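You operate a simulated robot arm through the tools that you are given. There is no shell and no other tool. Be economical: measure what you need, move in short steps, check, and stop when the job is done.

You run a simulated robot arm. Do the job below in one go: nothing can be reset, and whatever is moved stays where it is left.

## Task
Put things in order on the long work table top. At the end: the short measuring cylinder stands where the clear yarrow flask stood; the black walnut flask stands where the blue beaker stood; the clear yarrow flask is on the teal note tray; the blue beaker stands where the short measuring cylinder stood; whatever was shut is shut again. Leave all else as you found it, and nothing knocked over.

It is judged by the outcome, as a careful person would: the job done as asked, and still so three seconds after it is handed in. It fails if anything else is knocked over, pushed out of place, dropped, spilled or broken.

## Robot
A 6-joint arm with a two-finger parallel gripper, fixed in place. Base frame: the origin is at the foot of the arm, x ahead of it, y to its left, z up; the work surface is at about z = 0. Units: cm, degrees, N and s.
With the tool pointing down near the work surface it reaches from about 14 to 58 cm from the base axis. Its first joint turns from -66.0 to 66.0 degrees. Payload 2.1 kg.
Tool frame: the origin (TCP) lies between the finger pads and is the grasp point; the fingertips stand 3 cm ahead of it; z points along the fingers, y is the line along which they close. The gripper opens to 9.4 cm. The fingers are 2.8 cm wide and 1 cm thick; the gripper's body (5 by 9.6 cm) begins 5.5 cm behind the TCP.
Orientation is that of the tool frame in the base frame, as [roll, pitch, yaw] about the fixed x, y, z axes, in that order (R = Rz(yaw) Ry(pitch) Rx(roll)). With the fingers straight down and closing along the base's y, the tool's x points along the base's -x, its y along +y and its z along -z.

## Interface
- The arm moves only by the tool drive_tool. Its argument "deltas" is a list of rows, each a list of 7 numbers: the shift along the tool's x, y, z in units of 40 mm (1.0 is 40 mm), then the turn, a rotation vector about the tool's x, y, z in units of 8 degrees (1.0 is 8 degrees), then the finger opening in cm, from 0 to 9.4. In form: [[dx, dy, dz, rx, ry, rz, jaw], ...]. A call has 1 to 10 rows; each row shifts and turns the commanded pose from where the row before left it, along the tool's axes as they then stand. A call with a number of a shift or a turn outside -1 to 1 is refused whole. Each row takes 0.2 s and may step no farther than 5 cm and 8.6 degrees from the row before; otherwise, or with a gripper value out of range, the whole call is refused. A pose out of reach is approached as far as the arm can. The call stops where the force on the tool passes 40 N (or 10 N more than at its start, if that is more) or the arm is blocked; 0.2 s more then pass. The fingers move at their own pace (about 7.2 cm/s each) and stop on an object; they squeeze with about 28 N. The grip force told is the motor's: it shows also when the fingers shut on nothing. Time passes only in rows, and 0.2 s behind the last, so rows that do not move let the fingers close. The reply holds the time, the measured pose of the TCP, the force on the tool along the base axes, the opening and the grip force, in the units named above and with some noise.
- Cameras (640 x 400 px; columns grow to the right, rows downward): "scene" is fixed at [3.14, -35.37, 50.37]; the picture's right is [0.95, -0.32, 0.00], its down [-0.14, -0.42, -0.89] and it looks along [0.29, 0.85, -0.45] (base axes); focal length 315 px, centre (320, 200). "wrist" rides on the gripper at [7.6, 1.4, -10.3] in the tool frame; the picture's right is [-0.18, 0.98, 0.00], its down [-0.75, -0.14, -0.64] and it looks along [-0.63, -0.12, 0.77] (tool axes); focal length 243 px, centre (320, 200).
- capture(camera): a new picture of that camera. No time passes.
- probe_pixels(camera, pixels): for up to 12 pixels [column, row] of the newest picture of that camera ("zoom" is the newest enlarged one), the place [x, y, z] in the base frame of the surface seen there, good to about 0.2 cm, but the place of the scene camera against the robot may be out by one fixed shift of up to 1.2 cm in any direction. No time passes.
- enlarge(camera, box): a new picture of the part [left, top, right, bottom] of that camera's present view, enlarged. No time passes.
- close_job(): hands the job in; it is judged then, once.

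Keep the steps short. Do not move on a guess: measure, check each grasp and each placing, and mend mistakes. In all there are 80 turns and 54 pictures (those below and enlarged ones count). Leave the gripper open and the arm clear of the work at the hand-in unless told otherwise, and finish with a single line.

The tools are called as name(argument=value, ...) on one line, values as JSON. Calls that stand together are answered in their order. drive_tool: Moves the arm, as the interface text tells. Its arguments: {"type":"object","properties":{"deltas":{"type":"array","items":{"type":"array","items":{"type":"number"}}}},"required":["deltas"]} The other tools are called the same way: capture (camera) takes a picture; probe_pixels (camera, pixels) gives the place of the surface under pixels of a picture; enlarge (camera, box) takes an enlarged picture of a part of a camera's view; close_job () hands the job in.

At the start:

```text
time_s: 0.0
tcp_pos: [22.18, 27.81, 28.22]
ee_rot: [180.0, 0.0, 179.9]
force: [-0.6, 0.2, -0.1]
opening: 9.39
gripper_force: 0.1
```

scene: 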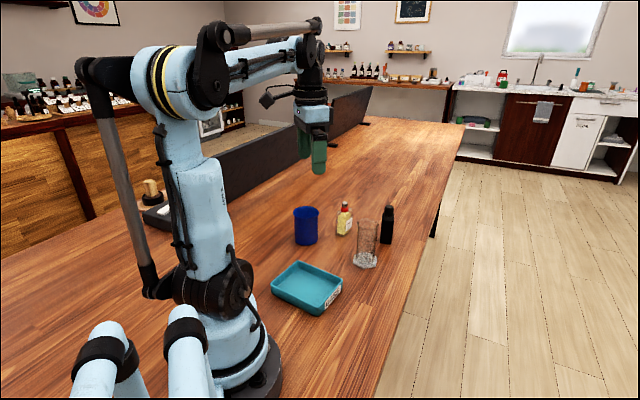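
wrist: 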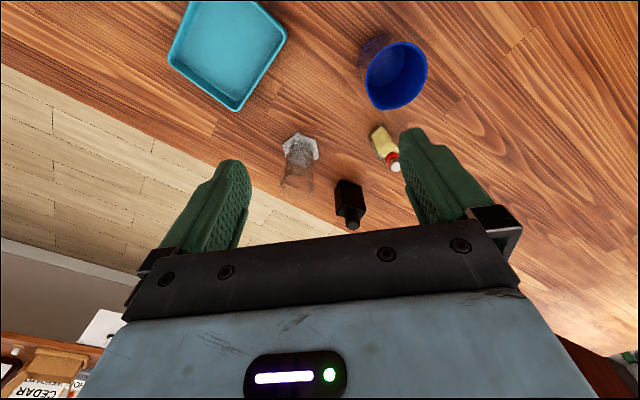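

I see a blue beaker, a yellow-labelled flask, a clear glass cylinder, a black flask and the teal tray. I'll enlarge that area of the scene camera to identify them.

enlarge(camera="scene", box=[260, 180, 420, 320])

enlarge(camera="wrist", box=[160, 0, 480, 240])

```text
2.86 times, centred on (340, 250) of scene
```

zoom: 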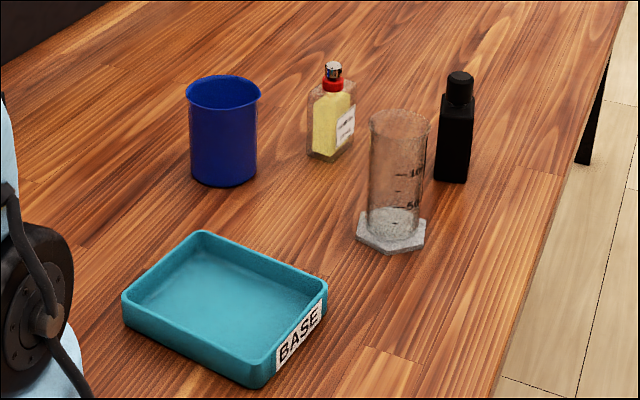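

```text
1.67 times, centred on (320, 120) of wrist
```

zoom: 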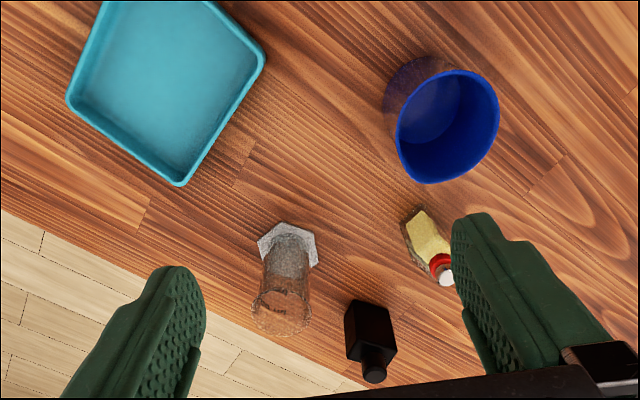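

Objects are clear. I'll probe each in the wrist view (zoom) and in the scene view to get positions and the offset of the scene camera.

probe_pixels(camera="zoom", pixels=[[265, 245], [314, 262], [280, 330], [365, 310], [374, 375], [425, 235], [445, 279], [425, 105], [455, 72], [497, 110], [430, 182], [398, 120]])

probe_pixels(camera="zoom", pixels=[[180, 184], [68, 100], [263, 60], [160, 80], [110, 3], [350, 200], [355, 355], [389, 345], [408, 215], [262, 50], [345, 305], [382, 305]])

probe_pixels(camera="scene", pixels=[[306, 220], [294, 209], [318, 209], [306, 240], [344, 204], [344, 222], [387, 206], [387, 230], [365, 262], [367, 225], [305, 285], [271, 286]])

```text
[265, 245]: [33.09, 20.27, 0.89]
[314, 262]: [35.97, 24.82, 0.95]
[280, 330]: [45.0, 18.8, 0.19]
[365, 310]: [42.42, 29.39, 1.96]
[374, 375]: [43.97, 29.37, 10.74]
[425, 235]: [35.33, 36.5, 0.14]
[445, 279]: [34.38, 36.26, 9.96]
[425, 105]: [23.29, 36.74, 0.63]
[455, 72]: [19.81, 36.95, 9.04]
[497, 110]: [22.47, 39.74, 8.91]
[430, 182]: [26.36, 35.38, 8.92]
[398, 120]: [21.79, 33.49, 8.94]
```

```text
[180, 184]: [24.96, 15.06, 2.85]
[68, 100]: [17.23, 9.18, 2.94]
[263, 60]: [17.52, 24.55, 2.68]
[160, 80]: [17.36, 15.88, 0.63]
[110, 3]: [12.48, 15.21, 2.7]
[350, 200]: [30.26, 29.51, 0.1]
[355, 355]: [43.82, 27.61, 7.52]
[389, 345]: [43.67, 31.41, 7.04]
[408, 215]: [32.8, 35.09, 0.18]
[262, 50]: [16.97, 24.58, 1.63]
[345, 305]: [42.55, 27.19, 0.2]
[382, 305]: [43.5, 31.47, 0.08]
```

```text
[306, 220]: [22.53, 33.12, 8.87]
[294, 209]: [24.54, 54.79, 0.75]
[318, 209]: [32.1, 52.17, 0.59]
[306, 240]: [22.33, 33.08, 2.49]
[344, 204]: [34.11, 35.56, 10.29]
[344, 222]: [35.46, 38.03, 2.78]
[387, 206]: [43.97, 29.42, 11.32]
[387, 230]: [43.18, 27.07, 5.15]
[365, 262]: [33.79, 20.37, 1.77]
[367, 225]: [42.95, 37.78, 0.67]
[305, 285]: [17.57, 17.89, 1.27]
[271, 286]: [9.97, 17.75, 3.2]
```

Both cameras agree to within a few mm. I'll enlarge tightly on the yarrow and black flasks, then on the cylinder, to get their heights, widths and orientation.

enlarge(camera="scene", box=[328, 190, 408, 274])

enlarge(camera="wrist", box=[270, 110, 430, 240])

```text
4.76 times, centred on (368, 232) of scene
```

zoom: 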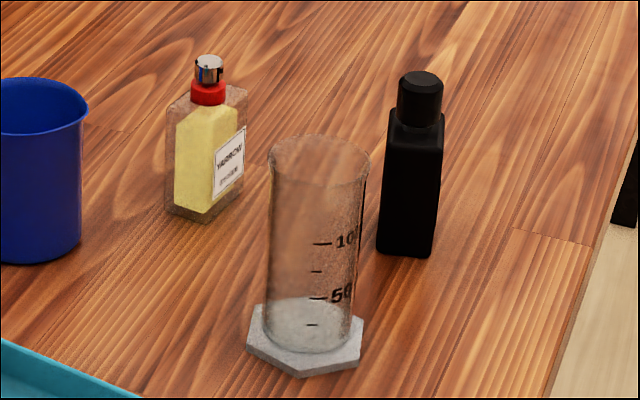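

```text
3.08 times, centred on (350, 175) of wrist
```

zoom: 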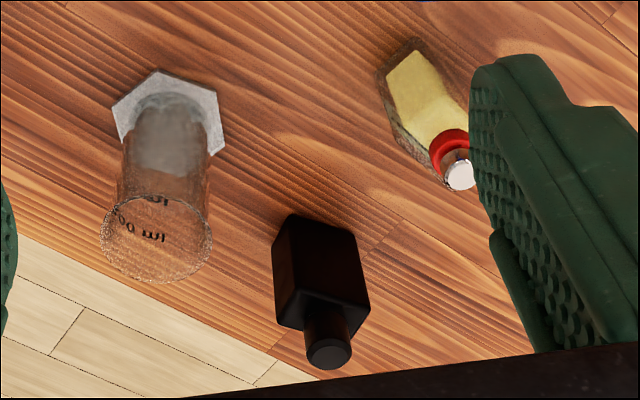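

The label reads YARROW. The yarrow flask is partly hidden by the right finger, so I'll shift the tool 8 cm in +y and look again.

drive_tool(deltas=[[0, 0.5, 0, 0, 0, 0, 9.4], [0, 0.5, 0, 0, 0, 0, 9.4], [0, 0.5, 0, 0, 0, 0, 9.4], [0, 0.5, 0, 0, 0, 0, 9.4], [0, 0, 0, 0, 0, 0, 9.4]])

enlarge(camera="wrist", box=[220, 40, 420, 230])

```text
time_s: 1.2
tcp_pos: [22.14, 35.89, 28.22]
ee_rot: [180.0, 0.1, 179.9]
force: [0.7, 0.0, -0.1]
opening: 9.42
gripper_force: 0.0
```

```text
2.11 times, centred on (320, 135) of wrist
```

zoom: 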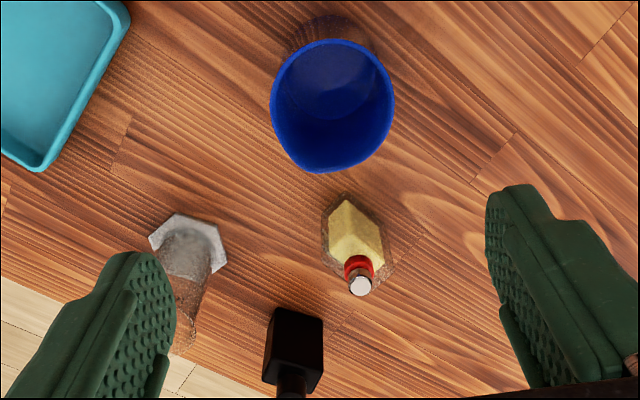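

Now the yarrow flask is in clear view. I'll enlarge it (around wrist px 326,142), and enlarge the beaker's rim next.

enlarge(camera="wrist", box=[300, 120, 364, 190])

probe_pixels(camera="zoom", pixels=[[320, 200], [320, 150], [320, 250], [270, 200], [370, 200]])

```text
5.71 times, centred on (332, 155) of wrist
```

zoom: 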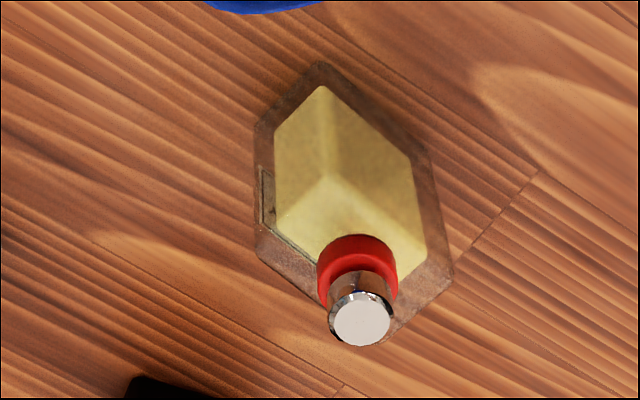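

```text
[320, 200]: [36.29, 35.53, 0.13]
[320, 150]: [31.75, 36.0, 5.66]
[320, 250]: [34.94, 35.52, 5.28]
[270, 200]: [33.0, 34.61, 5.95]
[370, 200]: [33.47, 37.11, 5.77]
```

I'll probe the table just outside the flask's foot corners to get its footprint and angle, and the stopper top.

probe_pixels(camera="zoom", pixels=[[318, 58], [250, 126], [436, 148], [284, 92], [378, 100], [362, 322], [345, 315], [375, 330], [258, 248], [450, 272], [360, 250], [268, 195]])

```text
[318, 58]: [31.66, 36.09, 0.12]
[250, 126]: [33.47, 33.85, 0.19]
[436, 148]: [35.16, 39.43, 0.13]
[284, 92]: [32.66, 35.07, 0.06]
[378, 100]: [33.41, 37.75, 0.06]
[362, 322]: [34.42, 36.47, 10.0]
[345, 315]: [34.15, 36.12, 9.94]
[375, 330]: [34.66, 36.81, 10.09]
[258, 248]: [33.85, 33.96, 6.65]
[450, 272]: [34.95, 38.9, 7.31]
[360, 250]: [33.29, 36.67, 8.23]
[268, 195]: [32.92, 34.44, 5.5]
```

The yarrow flask is about 2.8 × 4.8 cm, its centre at (34.4, 36.5), its long side along ~41° and its top at 10 cm. I'll turn the tool by 40° so it closes on the narrow width, and move above it.

drive_tool(deltas=[[0, 0, 0, 0, 0, -1, 9.4], [0, 0, 0, 0, 0, -1, 9.4], [0, 0, 0, 0, 0, -1, 9.4], [0, 0, 0, 0, 0, -1, 9.4], [0, 0, 0, 0, 0, -1, 9.4], [-0.49, -0.372, 0, 0, 0, 0, 9.4], [-0.49, -0.372, 0, 0, 0, 0, 9.4], [-0.49, -0.372, 0, 0, 0, 0, 9.4], [-0.49, -0.372, 0, 0, 0, 0, 9.4], [-0.49, -0.372, 0, 0, 0, 0, 9.4]])

drive_tool(deltas=[[0, 0, 0.8, 0, 0, 0, 7], [0, 0, 0.8, 0, 0, 0, 7], [0, 0, 0.8, 0, 0, 0, 7], [0, 0, 0, 0, 0, 0, 7]])

capture(camera="wrist")

```text
time_s: 3.4
tcp_pos: [34.33, 36.23, 28.13]
ee_rot: [180.0, 0.2, -140.0]
force: [-0.2, 0.1, -0.1]
opening: 9.43
gripper_force: 0.0
```

```text
time_s: 4.4
tcp_pos: [34.45, 36.54, 18.36]
ee_rot: [-179.9, 0.2, -140.1]
force: [0.4, -0.2, -0.3]
opening: 7.02
gripper_force: 0.1
```

```text
45 pictures are left
```

wrist: 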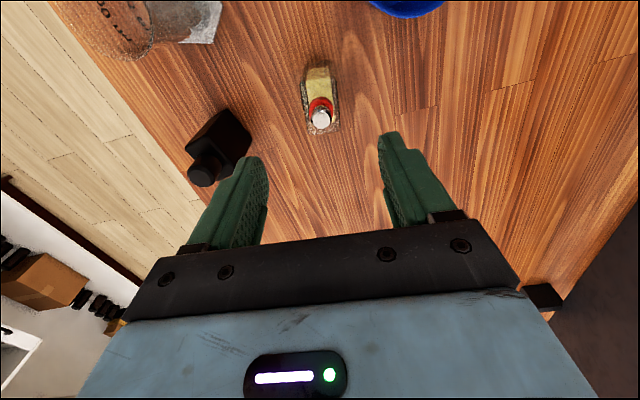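

The flask is centred between the fingers and aligned with them. I'll descend to z ≈ 5.2 without closing.

drive_tool(deltas=[[0, 0, 0.55, 0, 0, 0, 7], [0, 0, 0.55, 0, 0, 0, 7], [0, 0, 0.55, 0, 0, 0, 7], [0, 0, 0.55, 0, 0, 0, 7], [0, 0, 0.55, 0, 0, 0, 7], [0, 0, 0.54, 0, 0, 0, 7], [0, 0, 0, 0, 0, 0, 7]])

capture(camera="wrist")

```text
time_s: 6.0
tcp_pos: [34.54, 36.58, 5.37]
ee_rot: [-180.0, 0.1, -140.0]
force: [-0.3, -0.3, 0.9]
opening: 7.0
gripper_force: 0.1
```

```text
44 pictures are left
```

wrist: 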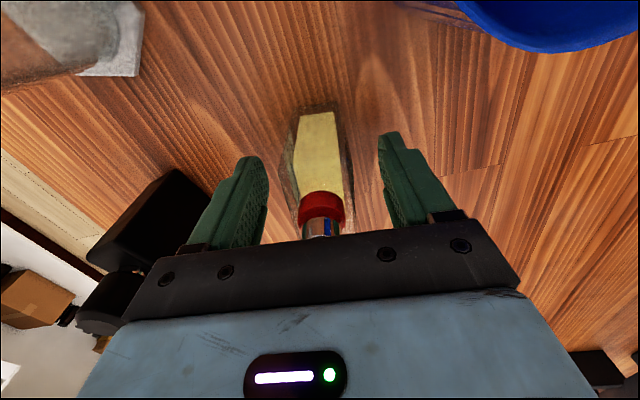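

It straddles the flask cleanly. Now I close the fingers.

drive_tool(deltas=[[0, 0, 0, 0, 0, 0, 4], [0, 0, 0, 0, 0, 0, 3], [0, 0, 0, 0, 0, 0, 1.5], [0, 0, 0, 0, 0, 0, 1.5], [0, 0, 0, 0, 0, 0, 1.5]])

drive_tool(deltas=[[0, 0, -0.2, 0, 0, 0, 1.5], [0, 0, -0.4, 0, 0, 0, 1.5], [0, 0, -0.6, 0, 0, 0, 1.5], [0, 0, -0.6, 0, 0, 0, 1.5], [0, 0, -0.6, 0, 0, 0, 1.5], [0, 0, -0.6, 0, 0, 0, 1.5], [0, 0, -0.3, 0, 0, 0, 1.5], [0, 0, 0, 0, 0, 0, 1.5]])

capture(camera="wrist")

```text
time_s: 7.2
tcp_pos: [34.58, 36.53, 5.47]
ee_rot: [179.9, 0.2, -140.0]
force: [-0.6, 0.5, 0.7]
opening: 3.62
gripper_force: 27.9
```

```text
time_s: 9.0
tcp_pos: [34.49, 36.39, 18.66]
ee_rot: [180.0, 0.2, -140.0]
force: [-0.4, -0.4, -1.9]
opening: 3.65
gripper_force: 28.4
```

```text
43 pictures are left
```

wrist: 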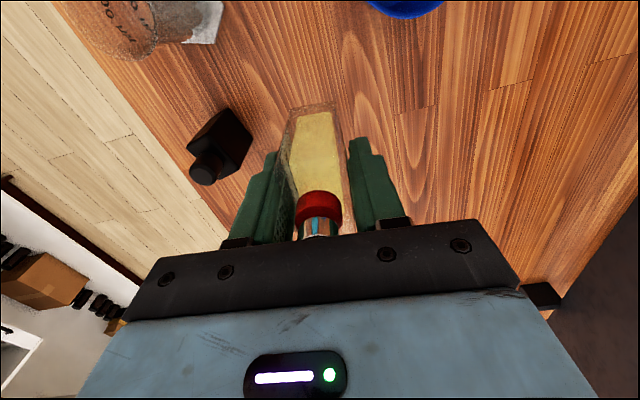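

It is gripped (opening 3.65 cm) and lifted upright. I'll carry it at this height over to the tray centre (17.4, 16.7).

drive_tool(deltas=[[0.5, -0.08, 0, 0, 0, 0, 1.5], [0.68, -0.11, 0, 0, 0, 0, 1.5], [0.7, -0.11, 0, 0, 0, 0, 1.5], [0.7, -0.11, 0, 0, 0, 0, 1.5], [0.7, -0.11, 0, 0, 0, 0, 1.5], [0.7, -0.11, 0, 0, 0, 0, 1.5], [0.7, -0.11, 0, 0, 0, 0, 1.5], [0.7, -0.11, 0, 0, 0, 0, 1.5], [0.66, -0.1, 0, 0, 0, 0, 1.5], [0.4, -0.07, 0, 0, 0, 0, 1.5]])

drive_tool(deltas=[[0, 0, 0, 0, 0, 0, 1.5], [0, 0, 0.5, 0, 0, 0, 1.5], [0, 0, 0.5, 0, 0, 0, 1.5], [0, 0, 0.5, 0, 0, 0, 1.5], [0, 0, 0, 0, 0, 0, 1.5]])

capture(camera="wrist")

enlarge(camera="scene", box=[240, 200, 400, 320])

```text
time_s: 11.2
tcp_pos: [17.25, 16.88, 18.6]
ee_rot: [180.0, 0.1, -140.0]
force: [-0.1, -0.8, -2.3]
opening: 3.63
gripper_force: 28.1
```

```text
time_s: 12.4
tcp_pos: [17.23, 16.88, 12.55]
ee_rot: [-180.0, 0.3, -139.9]
force: [0.1, 0.8, -2.4]
opening: 3.6
gripper_force: 27.6
```

```text
42 pictures are left
```

wrist: 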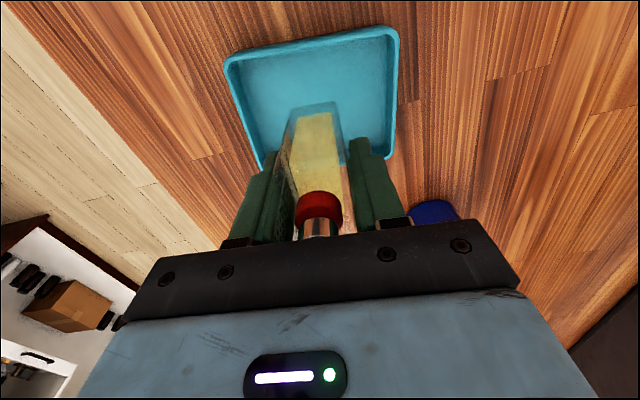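

```text
3.33 times, centred on (320, 260) of scene
```

zoom: 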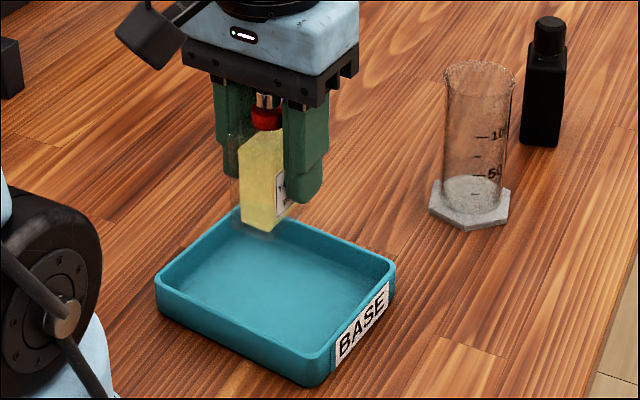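

The flask hangs over the tray. I'll probe the tray's rim corners to check the centring before lowering.

probe_pixels(camera="wrist", pixels=[[229, 62], [395, 30], [390, 155], [266, 160], [290, 90], [350, 80]])

```text
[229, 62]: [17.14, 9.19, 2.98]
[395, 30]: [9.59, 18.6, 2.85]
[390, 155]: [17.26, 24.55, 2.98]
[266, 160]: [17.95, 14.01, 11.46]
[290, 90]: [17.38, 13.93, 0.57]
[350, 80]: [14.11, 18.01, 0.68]
```

The tray's centre is (17.2, 16.9) and its floor is at 0.6, so placement needs TCP z ≈ 6.0. Lowering slowly.

drive_tool(deltas=[[0, 0, 0.4, 0, 0, 0, 1.5], [0, 0, 0.4, 0, 0, 0, 1.5], [0, 0, 0.4, 0, 0, 0, 1.5], [0, 0, 0.25, 0, 0, 0, 1.5], [0, 0, 0.1, 0, 0, 0, 1.5], [0, 0, 0, 0, 0, 0, 1.5]])

```text
time_s: 13.8
tcp_pos: [17.27, 16.85, 6.35]
ee_rot: [-180.0, 0.2, -140.0]
force: [-0.3, 0.7, -2.4]
opening: 3.62
gripper_force: 28.6
```

No contact yet (z 6.35), so I'll go down in 1 mm steps.

drive_tool(deltas=[[0, 0, 0.04, 0, 0, 0, 1.5], [0, 0, 0.03, 0, 0, 0, 1.5], [0, 0, 0, 0, 0, 0, 1.5]])

```text
time_s: 14.6
tcp_pos: [17.29, 16.81, 6.08]
ee_rot: [180.0, 0.2, -140.1]
force: [-0.7, 0.6, -2.6]
opening: 3.59
gripper_force: 28.1
```

drive_tool(deltas=[[0, 0, 0.025, 0, 0, 0, 1.5], [0, 0, 0, 0, 0, 0, 1.5]])

```text
time_s: 15.2
tcp_pos: [17.29, 16.83, 6.07]
ee_rot: [180.0, 0.2, -140.0]
force: [-0.5, 0.0, -2.8]
opening: 3.63
gripper_force: 28.1
```

drive_tool(deltas=[[0, 0, 0.03, 0, 0, 0, 1.5], [0, 0, 0, 0, 0, 0, 1.5]])

```text
time_s: 15.8
tcp_pos: [17.32, 16.88, 5.84]
ee_rot: [179.9, 0.1, -140.1]
force: [-1.4, -1.8, 14.3]
opening: 3.62
gripper_force: 27.9
```

The force flipped to +14 N, so the flask stands on the tray floor. I'll open the fingers to 6 cm, which stays inside the tray rim, and rise.

drive_tool(deltas=[[0, 0, -0.02, 0, 0, 0, 3.8], [0, 0, 0, 0, 0, 0, 5], [0, 0, 0, 0, 0, 0, 6], [0, 0, 0, 0, 0, 0, 6], [0, 0, -0.3, 0, 0, 0, 6], [0, 0, -0.6, 0, 0, 0, 6], [0, 0, -0.8, 0, 0, 0, 6], [0, 0, -0.8, 0, 0, 0, 6], [0, 0, -0.8, 0, 0, 0, 6], [0, 0, -0.8, 0, 0, 0, 7]])

enlarge(camera="scene", box=[240, 180, 420, 320])

```text
time_s: 18.0
tcp_pos: [17.35, 16.88, 22.28]
ee_rot: [-179.9, 0.1, -140.1]
force: [-0.7, 0.2, 0.2]
opening: 6.99
gripper_force: 0.0
```

```text
2.86 times, centred on (330, 250) of scene
```

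zoom: 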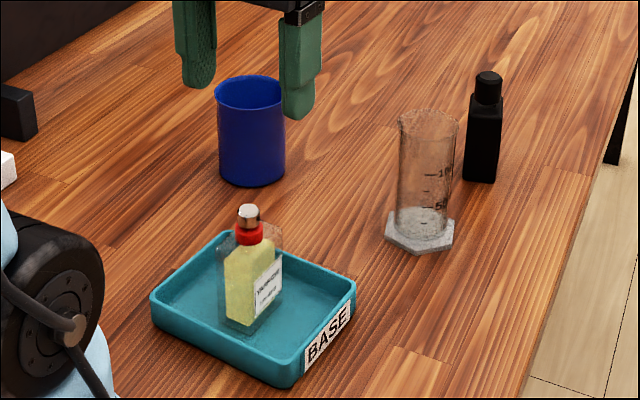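

The yarrow flask stands upright in the tray. Next the cylinder: I'll move back of it to get a measured view.

drive_tool(deltas=[[-0.5, -0.52, 0, 0, 0, 0, 8], [-0.5, -0.52, 0, 0, 0, 0, 9.4], [-0.5, -0.52, 0, 0, 0, 0, 9.4], [0, 0, 0, 0, 0, 0, 9.4]])

capture(camera="wrist")

```text
time_s: 19.0
tcp_pos: [25.83, 15.99, 22.39]
ee_rot: [-180.0, 0.3, -140.0]
force: [0.5, -0.3, -0.2]
opening: 9.42
gripper_force: 0.1
```

```text
39 pictures are left
```

wrist: 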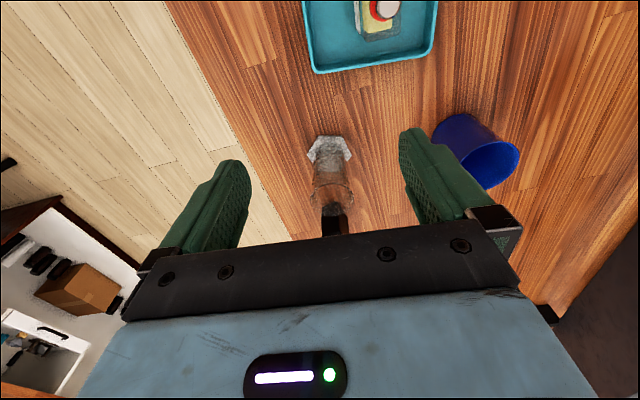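

I'll enlarge the cylinder (wrist px ~330,170) to read its foot corners and rim.

enlarge(camera="wrist", box=[280, 120, 380, 240])

```text
3.33 times, centred on (330, 180) of wrist
```

zoom: 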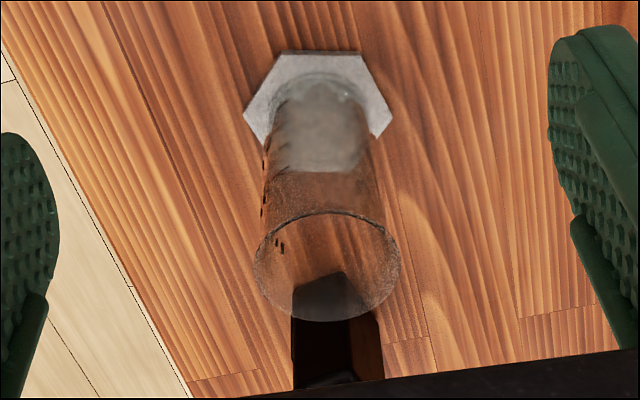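

probe_pixels(camera="zoom", pixels=[[245, 112], [390, 117], [285, 56], [360, 58], [255, 260], [399, 262], [325, 212], [328, 320], [310, 80], [355, 85]])

```text
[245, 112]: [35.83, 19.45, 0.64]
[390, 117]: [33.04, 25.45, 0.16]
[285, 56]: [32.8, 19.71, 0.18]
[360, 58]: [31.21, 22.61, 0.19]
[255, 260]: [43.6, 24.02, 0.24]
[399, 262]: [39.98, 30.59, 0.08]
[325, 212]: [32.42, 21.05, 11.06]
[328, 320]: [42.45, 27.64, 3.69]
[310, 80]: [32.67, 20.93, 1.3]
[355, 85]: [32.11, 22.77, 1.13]
```

The cylinder's centre is (34.45, 22.45), its height 11.1 and its body about 4.5 cm wide. I'll move above it and come down partway.

drive_tool(deltas=[[-0.67, -0.037, 0, 0, 0, 0, 9.4], [-0.67, -0.037, 0, 0, 0, 0, 9.4], [-0.67, -0.037, 0, 0, 0, 0, 9.4], [-0.67, -0.037, 0, 0, 0, 0, 9.4], [0, 0, 0.5, 0, 0, 0, 8.5], [0, 0, 0.5, 0, 0, 0, 8.5], [0, 0, 0, 0, 0, 0, 8.5]])

capture(camera="wrist")

```text
time_s: 20.6
tcp_pos: [34.57, 22.33, 18.48]
ee_rot: [180.0, 0.2, -140.0]
force: [-0.5, 0.0, 1.4]
opening: 8.5
gripper_force: 0.1
```

```text
37 pictures are left
```

wrist: 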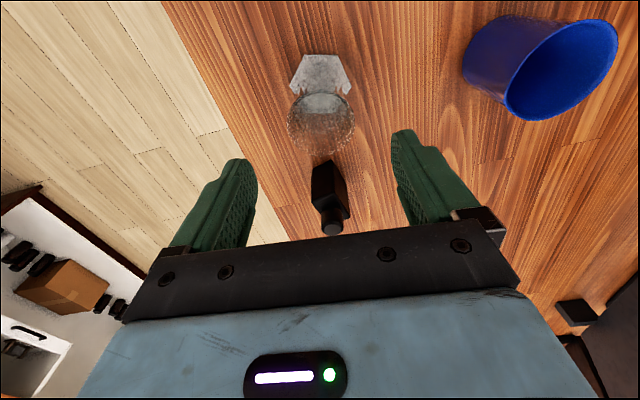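

It is centred between the fingers (cylinder at px 321,105). Descending to z ≈ 6.6 and closing gently.

drive_tool(deltas=[[0, 0, 0.5, 0, 0, 0, 8.5], [0, 0, 0.5, 0, 0, 0, 8.5], [0, 0, 0.5, 0, 0, 0, 8.5], [0, 0, 0.5, 0, 0, 0, 8.5], [0, 0, 0.5, 0, 0, 0, 8.5], [0, 0, 0.45, 0, 0, 0, 8.5], [0, 0, 0, 0, 0, 0, 8.5]])

capture(camera="wrist")

```text
time_s: 22.2
tcp_pos: [34.39, 22.31, 6.54]
ee_rot: [180.0, 0.2, -140.0]
force: [-0.4, 0.2, -0.1]
opening: 8.49
gripper_force: 0.0
```

```text
36 pictures are left
```

wrist: 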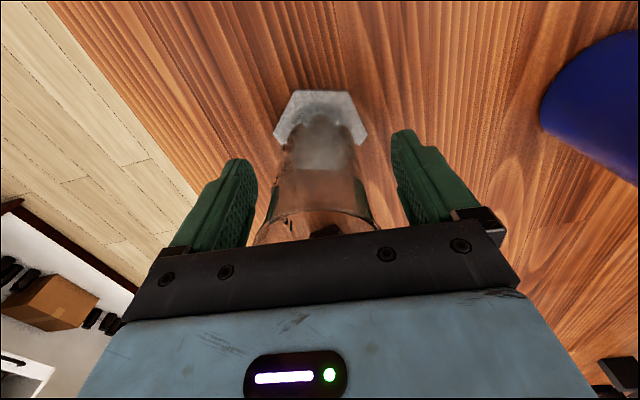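

The cylinder is between the fingers. I close and then lift a little at first.

drive_tool(deltas=[[0, 0, 0, 0, 0, 0, 6.5], [0, 0, 0, 0, 0, 0, 5.5], [0, 0, 0, 0, 0, 0, 4.5], [0, 0, 0, 0, 0, 0, 3], [0, 0, 0, 0, 0, 0, 3], [0, 0, 0, 0, 0, 0, 3]])

drive_tool(deltas=[[0, 0, -0.2, 0, 0, 0, 3], [0, 0, -0.4, 0, 0, 0, 3], [0, 0, -0.6, 0, 0, 0, 3], [0, 0, -0.6, 0, 0, 0, 3], [0, 0, -0.6, 0, 0, 0, 3], [0, 0, -0.6, 0, 0, 0, 3], [0, 0, 0, 0, 0, 0, 3]])

capture(camera="scene")

```text
time_s: 23.6
tcp_pos: [34.4, 22.35, 6.66]
ee_rot: [180.0, 0.2, -139.9]
force: [0.0, 0.2, 0.2]
opening: 5.16
gripper_force: 28.2
```

```text
time_s: 25.2
tcp_pos: [34.52, 22.43, 18.72]
ee_rot: [-180.0, 0.2, -140.1]
force: [0.8, -0.2, -0.4]
opening: 5.1
gripper_force: 28.1
```

```text
35 pictures are left
```

scene: 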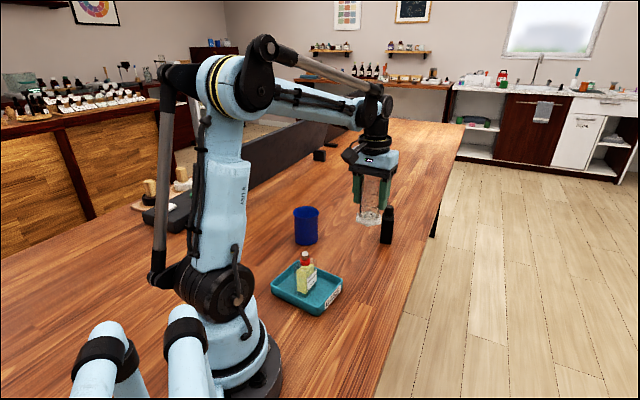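

The cylinder is held (opening 5.1 cm) and off the table. I'll carry it 14 cm in +y to the yarrow flask's old place (34.4, 36.5).

drive_tool(deltas=[[-0.2, 0.242, 0, 0, 0, 0, 3], [-0.375, 0.453, 0, 0, 0, 0, 3], [-0.375, 0.453, 0, 0, 0, 0, 3], [-0.375, 0.453, 0, 0, 0, 0, 3], [-0.375, 0.453, 0, 0, 0, 0, 3], [-0.35, 0.423, 0, 0, 0, 0, 3], [-0.2, 0.242, 0, 0, 0, 0, 3], [0, 0, 0, 0, 0, 0, 3]])

drive_tool(deltas=[[0, 0, 0.5, 0, 0, 0, 3], [0, 0, 0.6, 0, 0, 0, 3], [0, 0, 0.6, 0, 0, 0, 3], [0, 0, 0.6, 0, 0, 0, 3], [0, 0, 0.4, 0, 0, 0, 3], [0, 0, 0.2, 0, 0, 0, 3], [0, 0, 0, 0, 0, 0, 3]])

capture(camera="wrist")

```text
time_s: 27.0
tcp_pos: [34.33, 36.42, 18.57]
ee_rot: [179.9, 0.2, -140.0]
force: [0.1, 0.0, -0.2]
opening: 5.1
gripper_force: 28.1
```

```text
time_s: 28.6
tcp_pos: [34.45, 36.39, 7.05]
ee_rot: [-180.0, 0.2, -140.0]
force: [0.3, 0.8, -0.1]
opening: 5.11
gripper_force: 28.4
```

```text
34 pictures are left
```

wrist: 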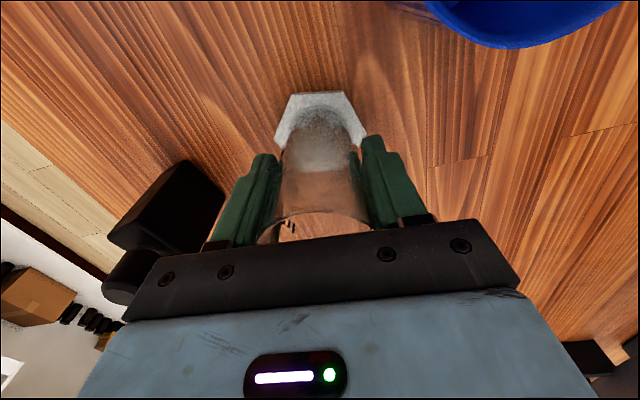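

It sits right over the place, about 4 mm up. Lowering in small steps until contact.

drive_tool(deltas=[[0, 0, 0.05, 0, 0, 0, 3], [0, 0, 0.04, 0, 0, 0, 3], [0, 0, 0, 0, 0, 0, 3]])

drive_tool(deltas=[[0, 0, 0.025, 0, 0, 0, 3], [0, 0, 0, 0, 0, 0, 3]])

```text
time_s: 29.4
tcp_pos: [34.44, 36.47, 6.79]
ee_rot: [180.0, 0.2, -140.0]
force: [-0.1, -0.5, -0.8]
opening: 5.09
gripper_force: 27.7
```

```text
time_s: 30.0
tcp_pos: [34.45, 36.47, 6.58]
ee_rot: [-180.0, 0.2, -140.0]
force: [0.1, 0.3, -2.0]
opening: 5.07
gripper_force: 28.1
```

drive_tool(deltas=[[0, 0, 0.025, 0, 0, 0, 3], [0, 0, 0, 0, 0, 0, 3]])

```text
time_s: 30.6
tcp_pos: [34.61, 36.46, 6.49]
ee_rot: [-180.0, 0.2, -139.9]
force: [-0.6, -2.5, 15.9]
opening: 5.08
gripper_force: 28.2
```

Contact (+16 N), so the cylinder stands. I'll open and rise straight up.

drive_tool(deltas=[[0, 0, -0.02, 0, 0, 0, 5.5], [0, 0, 0, 0, 0, 0, 7], [0, 0, 0, 0, 0, 0, 8.5], [0, 0, 0, 0, 0, 0, 8.5], [0, 0, -0.3, 0, 0, 0, 8.5], [0, 0, -0.6, 0, 0, 0, 8.5], [0, 0, -0.8, 0, 0, 0, 8.5], [0, 0, -0.8, 0, 0, 0, 8.5], [0, 0, -0.8, 0, 0, 0, 8.5], [0, 0, -0.8, 0, 0, 0, 9.4]])

enlarge(camera="scene", box=[260, 180, 420, 320])

```text
time_s: 32.8
tcp_pos: [34.35, 36.54, 22.97]
ee_rot: [180.0, 0.3, -140.0]
force: [0.1, 0.2, 0.1]
opening: 9.42
gripper_force: 0.0
```

```text
2.86 times, centred on (340, 250) of scene
```

zoom: 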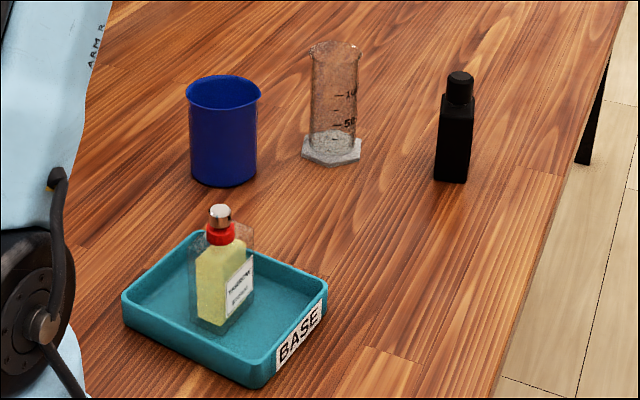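

The cylinder stands where the yarrow was. Now the beaker: I'll move behind it at height for a measured view.

drive_tool(deltas=[[0.71, 0.11, 0, 0, 0, 0, 9.4], [0.71, 0.11, 0, 0, 0, 0, 9.4], [0.71, 0.11, 0, 0, 0, 0, 9.4], [0.71, 0.11, 0, 0, 0, 0, 9.4], [0.71, 0.11, 0, 0, 0, 0, 9.4], [0.71, 0.11, 0, 0, 0, 0, 9.4], [0.71, 0.11, 0, 0, 0, 0, 9.4], [0, 0, 0, 0, 0, 0, 9.4]])

enlarge(camera="wrist", box=[220, 40, 420, 240])

```text
time_s: 34.6
tcp_pos: [17.09, 25.96, 23.0]
ee_rot: [-180.0, 0.2, -140.1]
force: [-0.5, -0.1, -0.3]
opening: 9.4
gripper_force: 0.0
```

```text
2.00 times, centred on (320, 140) of wrist
```

zoom: 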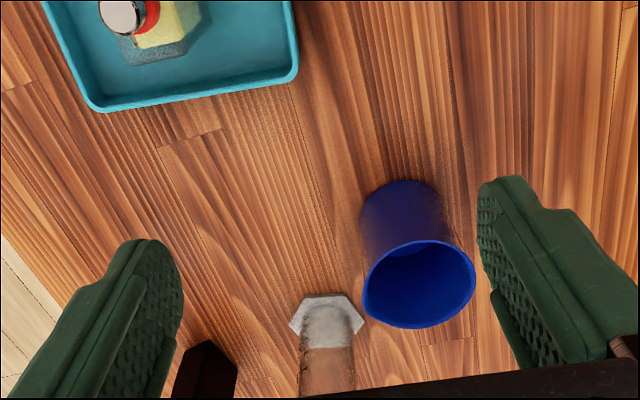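

I'll probe the beaker's rim all round, its foot, and the cylinder's foot corners.

probe_pixels(camera="zoom", pixels=[[412, 243], [472, 265], [472, 295], [440, 325], [400, 327], [366, 310], [364, 285], [380, 257], [400, 184], [362, 215], [292, 328], [362, 322]])

```text
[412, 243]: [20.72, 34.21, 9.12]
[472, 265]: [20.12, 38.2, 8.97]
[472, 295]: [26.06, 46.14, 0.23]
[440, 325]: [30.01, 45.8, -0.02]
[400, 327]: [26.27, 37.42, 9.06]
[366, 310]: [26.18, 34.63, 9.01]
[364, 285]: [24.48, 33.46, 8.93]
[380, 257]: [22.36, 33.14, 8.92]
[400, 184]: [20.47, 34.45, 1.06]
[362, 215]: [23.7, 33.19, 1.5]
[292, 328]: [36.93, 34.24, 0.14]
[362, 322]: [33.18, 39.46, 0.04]
```

A circle fit gives the beaker's centre (23.05, 36.4), radius 3.3 and height 9, with the spout toward −30°. I'll turn back to closing along y, away from the spout, and move above it.

drive_tool(deltas=[[0, 0, 0, 0, 0, 1, 9.4], [0, 0, 0, 0, 0, 1, 9.4], [0, 0, 0, 0, 0, 1, 9.4], [0, 0, 0, 0, 0, 1, 9.4], [0, 0, 0, 0, 0, 1, 9.4], [-0.298, 0.52, 0, 0, 0, 0, 9.4], [-0.298, 0.52, 0, 0, 0, 0, 9.4], [-0.298, 0.52, 0, 0, 0, 0, 9.4], [-0.298, 0.52, 0, 0, 0, 0, 9.4], [-0.298, 0.52, 0, 0, 0, 0, 9.4]])

drive_tool(deltas=[[0, 0, 0.6, 0, 0, 0, 9.4], [0, 0, 0.6, 0, 0, 0, 9.4], [0, 0, 0.3, 0, 0, 0, 9.4], [0, 0, 0, 0, 0, 0, 9.4]])

capture(camera="wrist")

```text
time_s: 36.8
tcp_pos: [23.07, 36.58, 22.97]
ee_rot: [179.8, 0.1, -180.0]
force: [1.3, 0.2, 0.0]
opening: 9.38
gripper_force: 0.1
```

```text
time_s: 37.8
tcp_pos: [23.27, 36.27, 16.86]
ee_rot: [179.9, 0.1, -180.0]
force: [0.7, -0.3, -0.3]
opening: 9.41
gripper_force: 0.1
```

```text
31 pictures are left
```

wrist: 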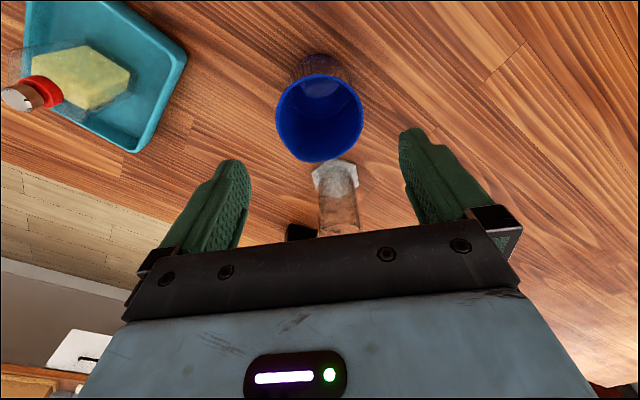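

The beaker is centred sideways. To check the fore-aft position, I'll probe the rim once more from this closer view.

probe_pixels(camera="wrist", pixels=[[320, 75], [318, 76], [277, 112], [362, 112], [345, 157], [300, 157], [320, 162], [288, 88], [352, 88]])

```text
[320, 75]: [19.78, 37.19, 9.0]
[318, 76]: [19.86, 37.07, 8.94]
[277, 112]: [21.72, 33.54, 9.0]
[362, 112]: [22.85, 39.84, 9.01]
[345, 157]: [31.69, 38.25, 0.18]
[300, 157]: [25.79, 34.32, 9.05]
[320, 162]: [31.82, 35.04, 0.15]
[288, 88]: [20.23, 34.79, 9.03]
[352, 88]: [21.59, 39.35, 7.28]
```

The rim agrees with a centre of (22.95, 36.45). I'll correct by 2 mm and descend to z ≈ 5 with the fingers fully open.

drive_tool(deltas=[[0.05, 0.04, 0, 0, 0, 0, 9.4], [0, 0, 0.5, 0, 0, 0, 9.4], [0, 0, 0.5, 0, 0, 0, 9.4], [0, 0, 0.5, 0, 0, 0, 9.4], [0, 0, 0.5, 0, 0, 0, 9.4], [0, 0, 0.5, 0, 0, 0, 9.4], [0, 0, 0.45, 0, 0, 0, 9.4], [0, 0, 0, 0, 0, 0, 9.4]])

capture(camera="wrist")

```text
time_s: 39.6
tcp_pos: [23.11, 36.37, 5.1]
ee_rot: [179.9, 0.2, 180.0]
force: [0.6, -0.2, 0.1]
opening: 9.39
gripper_force: 0.0
```

```text
30 pictures are left
```

wrist: 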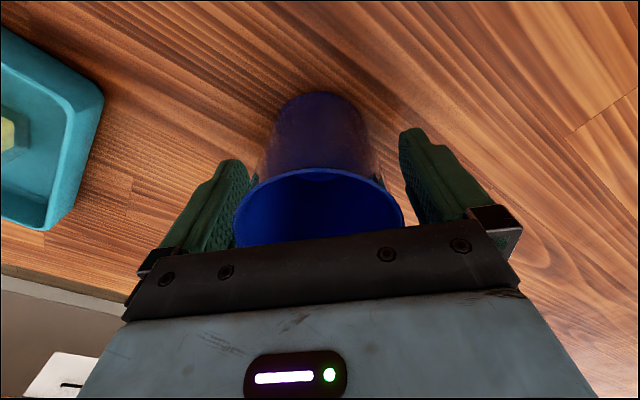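

The beaker is between the fingers with no contact force. Closing, then lifting to about z 19.

drive_tool(deltas=[[0, 0, 0, 0, 0, 0, 8], [0, 0, 0, 0, 0, 0, 7], [0, 0, 0, 0, 0, 0, 6], [0, 0, 0, 0, 0, 0, 5], [0, 0, 0, 0, 0, 0, 5], [0, 0, 0, 0, 0, 0, 5]])

drive_tool(deltas=[[0, 0, -0.2, 0, 0, 0, 5], [0, 0, -0.4, 0, 0, 0, 5], [0, 0, -0.6, 0, 0, 0, 5], [0, 0, -0.6, 0, 0, 0, 5], [0, 0, -0.6, 0, 0, 0, 5], [0, 0, -0.6, 0, 0, 0, 5], [0, 0, -0.4, 0, 0, 0, 5], [0, 0, 0, 0, 0, 0, 5]])

capture(camera="scene")

```text
time_s: 41.0
tcp_pos: [23.15, 36.55, 5.22]
ee_rot: [179.9, 0.1, 180.0]
force: [0.1, -0.1, 0.6]
opening: 6.54
gripper_force: 27.7
```

```text
time_s: 42.8
tcp_pos: [22.85, 36.5, 18.95]
ee_rot: [179.8, 0.2, -180.0]
force: [0.0, 0.4, -1.6]
opening: 6.54
gripper_force: 27.6
```

```text
29 pictures are left
```

scene: 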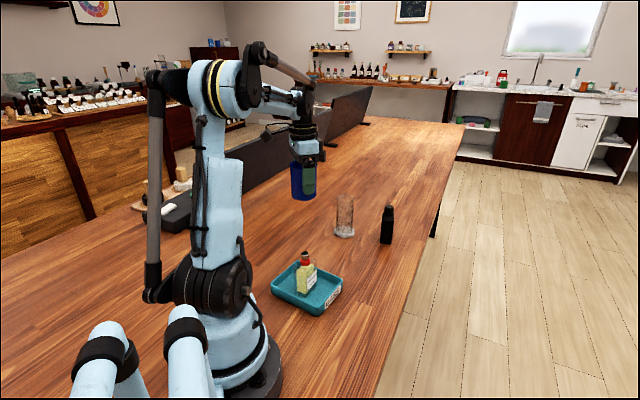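

The beaker is held upright (opening 6.54 cm). I'll carry it to the cylinder's old place (34.5, 22.45) at height.

drive_tool(deltas=[[-0.18, -0.22, 0, 0, 0, 0, 5], [-0.35, -0.42, 0, 0, 0, 0, 5], [-0.42, -0.5, 0, 0, 0, 0, 5], [-0.42, -0.5, 0, 0, 0, 0, 5], [-0.42, -0.5, 0, 0, 0, 0, 5], [-0.42, -0.5, 0, 0, 0, 0, 5], [-0.35, -0.43, 0, 0, 0, 0, 5], [-0.25, -0.31, 0, 0, 0, 0, 5], [-0.11, -0.13, 0, 0, 0, 0, 5], [0, 0, 0, 0, 0, 0, 5]])

drive_tool(deltas=[[0, 0, 0.4, 0, 0, 0, 5], [0, 0, 0.6, 0, 0, 0, 5], [0, 0, 0.6, 0, 0, 0, 5], [0, 0, 0.6, 0, 0, 0, 5], [0, 0, 0.6, 0, 0, 0, 5], [0, 0, 0.4, 0, 0, 0, 5], [0, 0, 0.1, 0, 0, 0, 5], [0, 0, 0, 0, 0, 0, 5]])

capture(camera="wrist")

```text
time_s: 45.0
tcp_pos: [34.72, 22.46, 18.75]
ee_rot: [179.9, 0.1, -179.9]
force: [0.7, 0.2, -1.0]
opening: 6.51
gripper_force: 28.0
```

```text
time_s: 46.8
tcp_pos: [34.78, 22.47, 5.44]
ee_rot: [179.9, 0.0, -180.0]
force: [0.2, 0.7, -1.6]
opening: 6.5
gripper_force: 27.7
```

```text
28 pictures are left
```

wrist: 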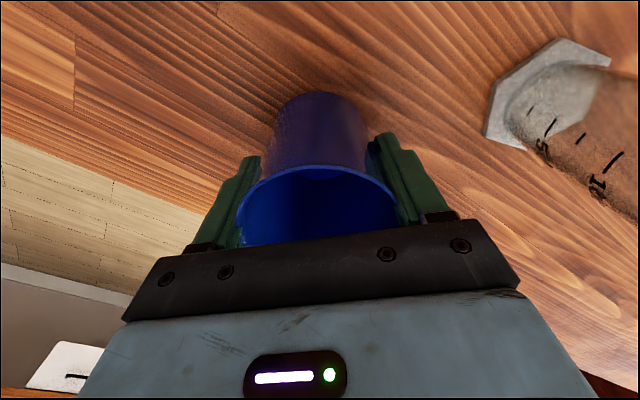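

It is 2 mm too far in x, so I'll correct that and lower gently until contact.

drive_tool(deltas=[[0.05, 0, 0, 0, 0, 0, 5], [0, 0, 0.04, 0, 0, 0, 5], [0, 0, 0.025, 0, 0, 0, 5], [0, 0, 0, 0, 0, 0, 5]])

drive_tool(deltas=[[0, 0, 0.025, 0, 0, 0, 5], [0, 0, 0, 0, 0, 0, 5]])

```text
time_s: 47.8
tcp_pos: [34.55, 22.55, 5.31]
ee_rot: [179.9, 0.1, 180.0]
force: [0.4, -5.0, 13.0]
opening: 6.54
gripper_force: 28.1
```

```text
time_s: 48.4
tcp_pos: [34.47, 22.54, 5.21]
ee_rot: [179.9, 0.1, 180.0]
force: [-3.9, -3.5, 13.6]
opening: 6.53
gripper_force: 27.7
```

The beaker is on the table (13 N). Opening, then rising straight up.

drive_tool(deltas=[[0, 0, -0.03, 0, 0, 0, 7], [0, 0, 0, 0, 0, 0, 8], [0, 0, 0, 0, 0, 0, 9.2], [0, 0, 0, 0, 0, 0, 9.4], [0, 0, -0.3, 0, 0, 0, 9.4], [0, 0, -0.6, 0, 0, 0, 9.4], [0, 0, -0.8, 0, 0, 0, 9.4], [0, 0, -0.8, 0, 0, 0, 9.4], [0, 0, -0.8, 0, 0, 0, 9.4], [0, 0, -0.8, 0, 0, 0, 9.4]])

enlarge(camera="wrist", box=[220, 60, 420, 230])

```text
time_s: 50.6
tcp_pos: [34.58, 22.4, 21.56]
ee_rot: [179.9, 0.1, 179.9]
force: [0.7, -1.0, 0.7]
opening: 9.39
gripper_force: 0.0
```

```text
2.35 times, centred on (320, 145) of wrist
```

zoom: 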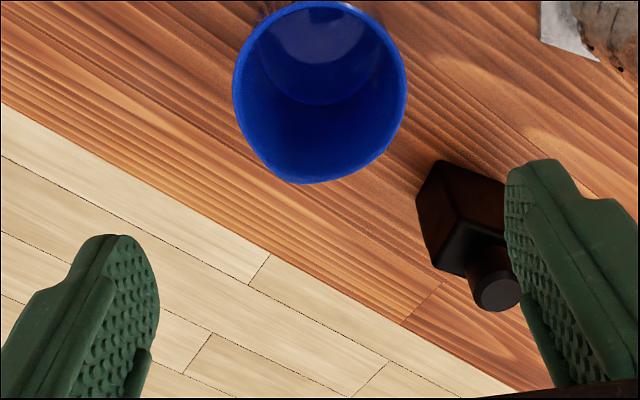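

The beaker is placed. I'll move to y ≈ 30 to see the black flask squarely.

drive_tool(deltas=[[0.2, 0.48, -0.2, 0, 0, 0, 9.4], [0.2, 0.48, -0.2, 0, 0, 0, 9.4], [0.2, 0.48, 0, 0, 0, 0, 9.4], [0, 0.48, 0, 0, 0, 0, 9.4], [0, 0, 0, 0, 0, 0, 9.4]])

enlarge(camera="wrist", box=[260, 80, 380, 220])

```text
time_s: 51.8
tcp_pos: [32.15, 30.26, 23.37]
ee_rot: [180.0, 0.1, 180.0]
force: [0.3, 0.3, 0.0]
opening: 9.4
gripper_force: 0.0
```

```text
2.86 times, centred on (320, 150) of wrist
```

zoom: 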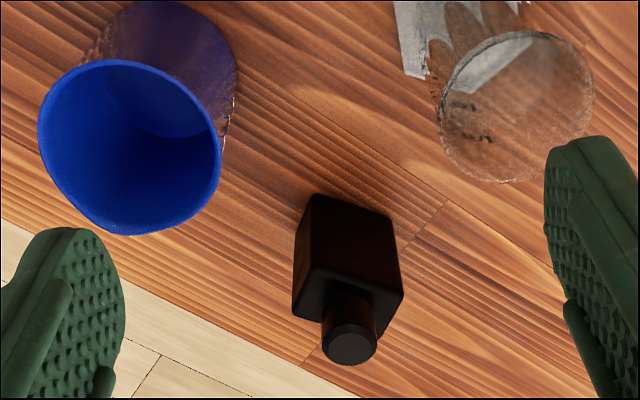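

The black flask is in full view. I'll probe its foot corners, shoulder corners and cap.

probe_pixels(camera="zoom", pixels=[[311, 191], [392, 209], [317, 198], [387, 215], [312, 268], [401, 290], [296, 312], [350, 348], [328, 340], [373, 348], [350, 330], [38, 125]])

probe_pixels(camera="zoom", pixels=[[220, 160], [130, 63], [45, 90], [90, 225], [205, 205], [525, 35], [450, 165], [590, 80], [340, 240]])

```text
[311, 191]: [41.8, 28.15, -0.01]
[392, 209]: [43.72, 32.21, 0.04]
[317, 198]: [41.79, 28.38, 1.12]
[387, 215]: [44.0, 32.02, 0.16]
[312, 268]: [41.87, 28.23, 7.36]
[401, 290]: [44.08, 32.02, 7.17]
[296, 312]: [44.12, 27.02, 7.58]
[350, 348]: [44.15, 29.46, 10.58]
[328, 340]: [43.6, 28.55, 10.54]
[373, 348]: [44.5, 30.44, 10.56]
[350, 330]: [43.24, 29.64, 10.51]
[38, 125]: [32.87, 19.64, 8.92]
```

```text
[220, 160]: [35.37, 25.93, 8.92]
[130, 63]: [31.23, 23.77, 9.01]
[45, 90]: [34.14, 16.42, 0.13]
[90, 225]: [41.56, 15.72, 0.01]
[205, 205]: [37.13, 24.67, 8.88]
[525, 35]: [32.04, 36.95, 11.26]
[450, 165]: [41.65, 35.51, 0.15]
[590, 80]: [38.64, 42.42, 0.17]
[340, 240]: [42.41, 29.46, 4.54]
```

The black flask's centre is (44.05, 29.5), it is 2.7 × 4.4 cm with its narrow axis along −28°, and its cap top is at 10.6. The beaker's rim fits (34.5, 22.6), which is its goal. Now I'll turn the tool by 62° and move above the black flask.

drive_tool(deltas=[[0, 0, 0, 0, 0, -1, 9.4], [0, 0, 0, 0, 0, -1, 9.4], [0, 0, 0, 0, 0, -1, 9.4], [0, 0, 0, 0, 0, -1, 9.4], [0, 0, 0, 0, 0, -1, 9.4], [0, 0, 0, 0, 0, -1, 9.4], [0, 0, 0, 0, 0, -1, 9.4], [0, 0, 0, 0, 0, -0.75, 9.4]])

drive_tool(deltas=[[-0.205, -0.453, 0, 0, 0, 0, 8], [-0.205, -0.453, 0, 0, 0, 0, 7], [-0.205, -0.453, 0, 0, 0, 0, 7], [-0.205, -0.453, 0, 0, 0, 0, 7], [-0.205, -0.453, 0, 0, 0, 0, 7], [-0.205, -0.453, 0, 0, 0, 0, 7], [0, 0, 0.6, 0, 0, 0, 7], [0, 0, 0.6, 0, 0, 0, 7], [0, 0, 0, 0, 0, 0, 7]])

capture(camera="wrist")

```text
time_s: 53.6
tcp_pos: [32.08, 30.17, 23.3]
ee_rot: [-179.9, 0.2, -117.9]
force: [-0.3, -0.4, 0.2]
opening: 9.42
gripper_force: 0.1
```

```text
time_s: 55.6
tcp_pos: [43.95, 29.42, 18.48]
ee_rot: [-179.9, 0.2, -118.0]
force: [-1.1, 0.3, -0.4]
opening: 7.0
gripper_force: 0.1
```

```text
25 pictures are left
```

wrist: 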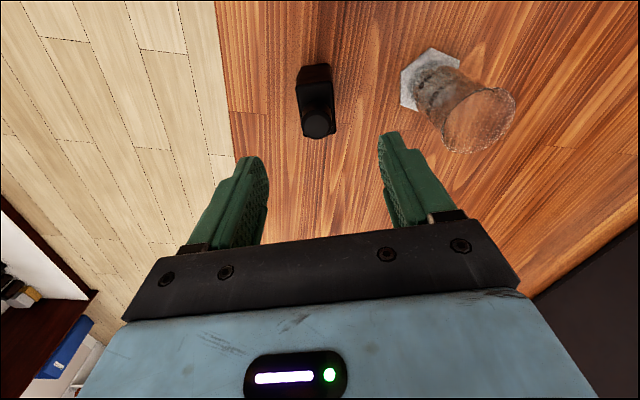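

The flask is aligned and centred (px 318,105). Descending to z ≈ 6.

drive_tool(deltas=[[0, 0, 0.55, 0, 0, 0, 7], [0, 0, 0.55, 0, 0, 0, 7], [0, 0, 0.55, 0, 0, 0, 7], [0, 0, 0.55, 0, 0, 0, 7], [0, 0, 0.5, 0, 0, 0, 7], [0, 0, 0.42, 0, 0, 0, 7], [0, 0, 0, 0, 0, 0, 7]])

capture(camera="wrist")

```text
time_s: 57.2
tcp_pos: [43.9, 29.37, 5.91]
ee_rot: [-179.9, 0.3, -117.9]
force: [0.0, -0.2, 0.1]
opening: 6.99
gripper_force: 0.1
```

```text
24 pictures are left
```

wrist: 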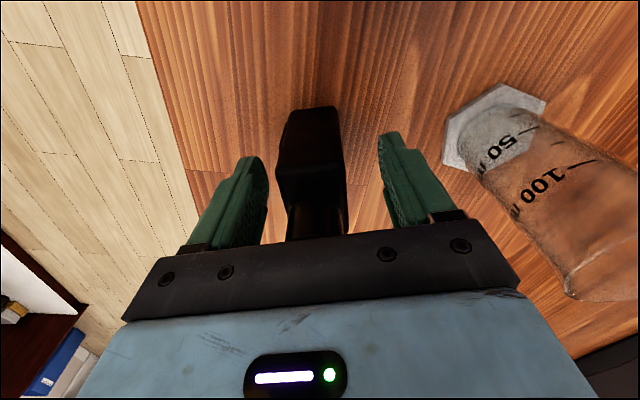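

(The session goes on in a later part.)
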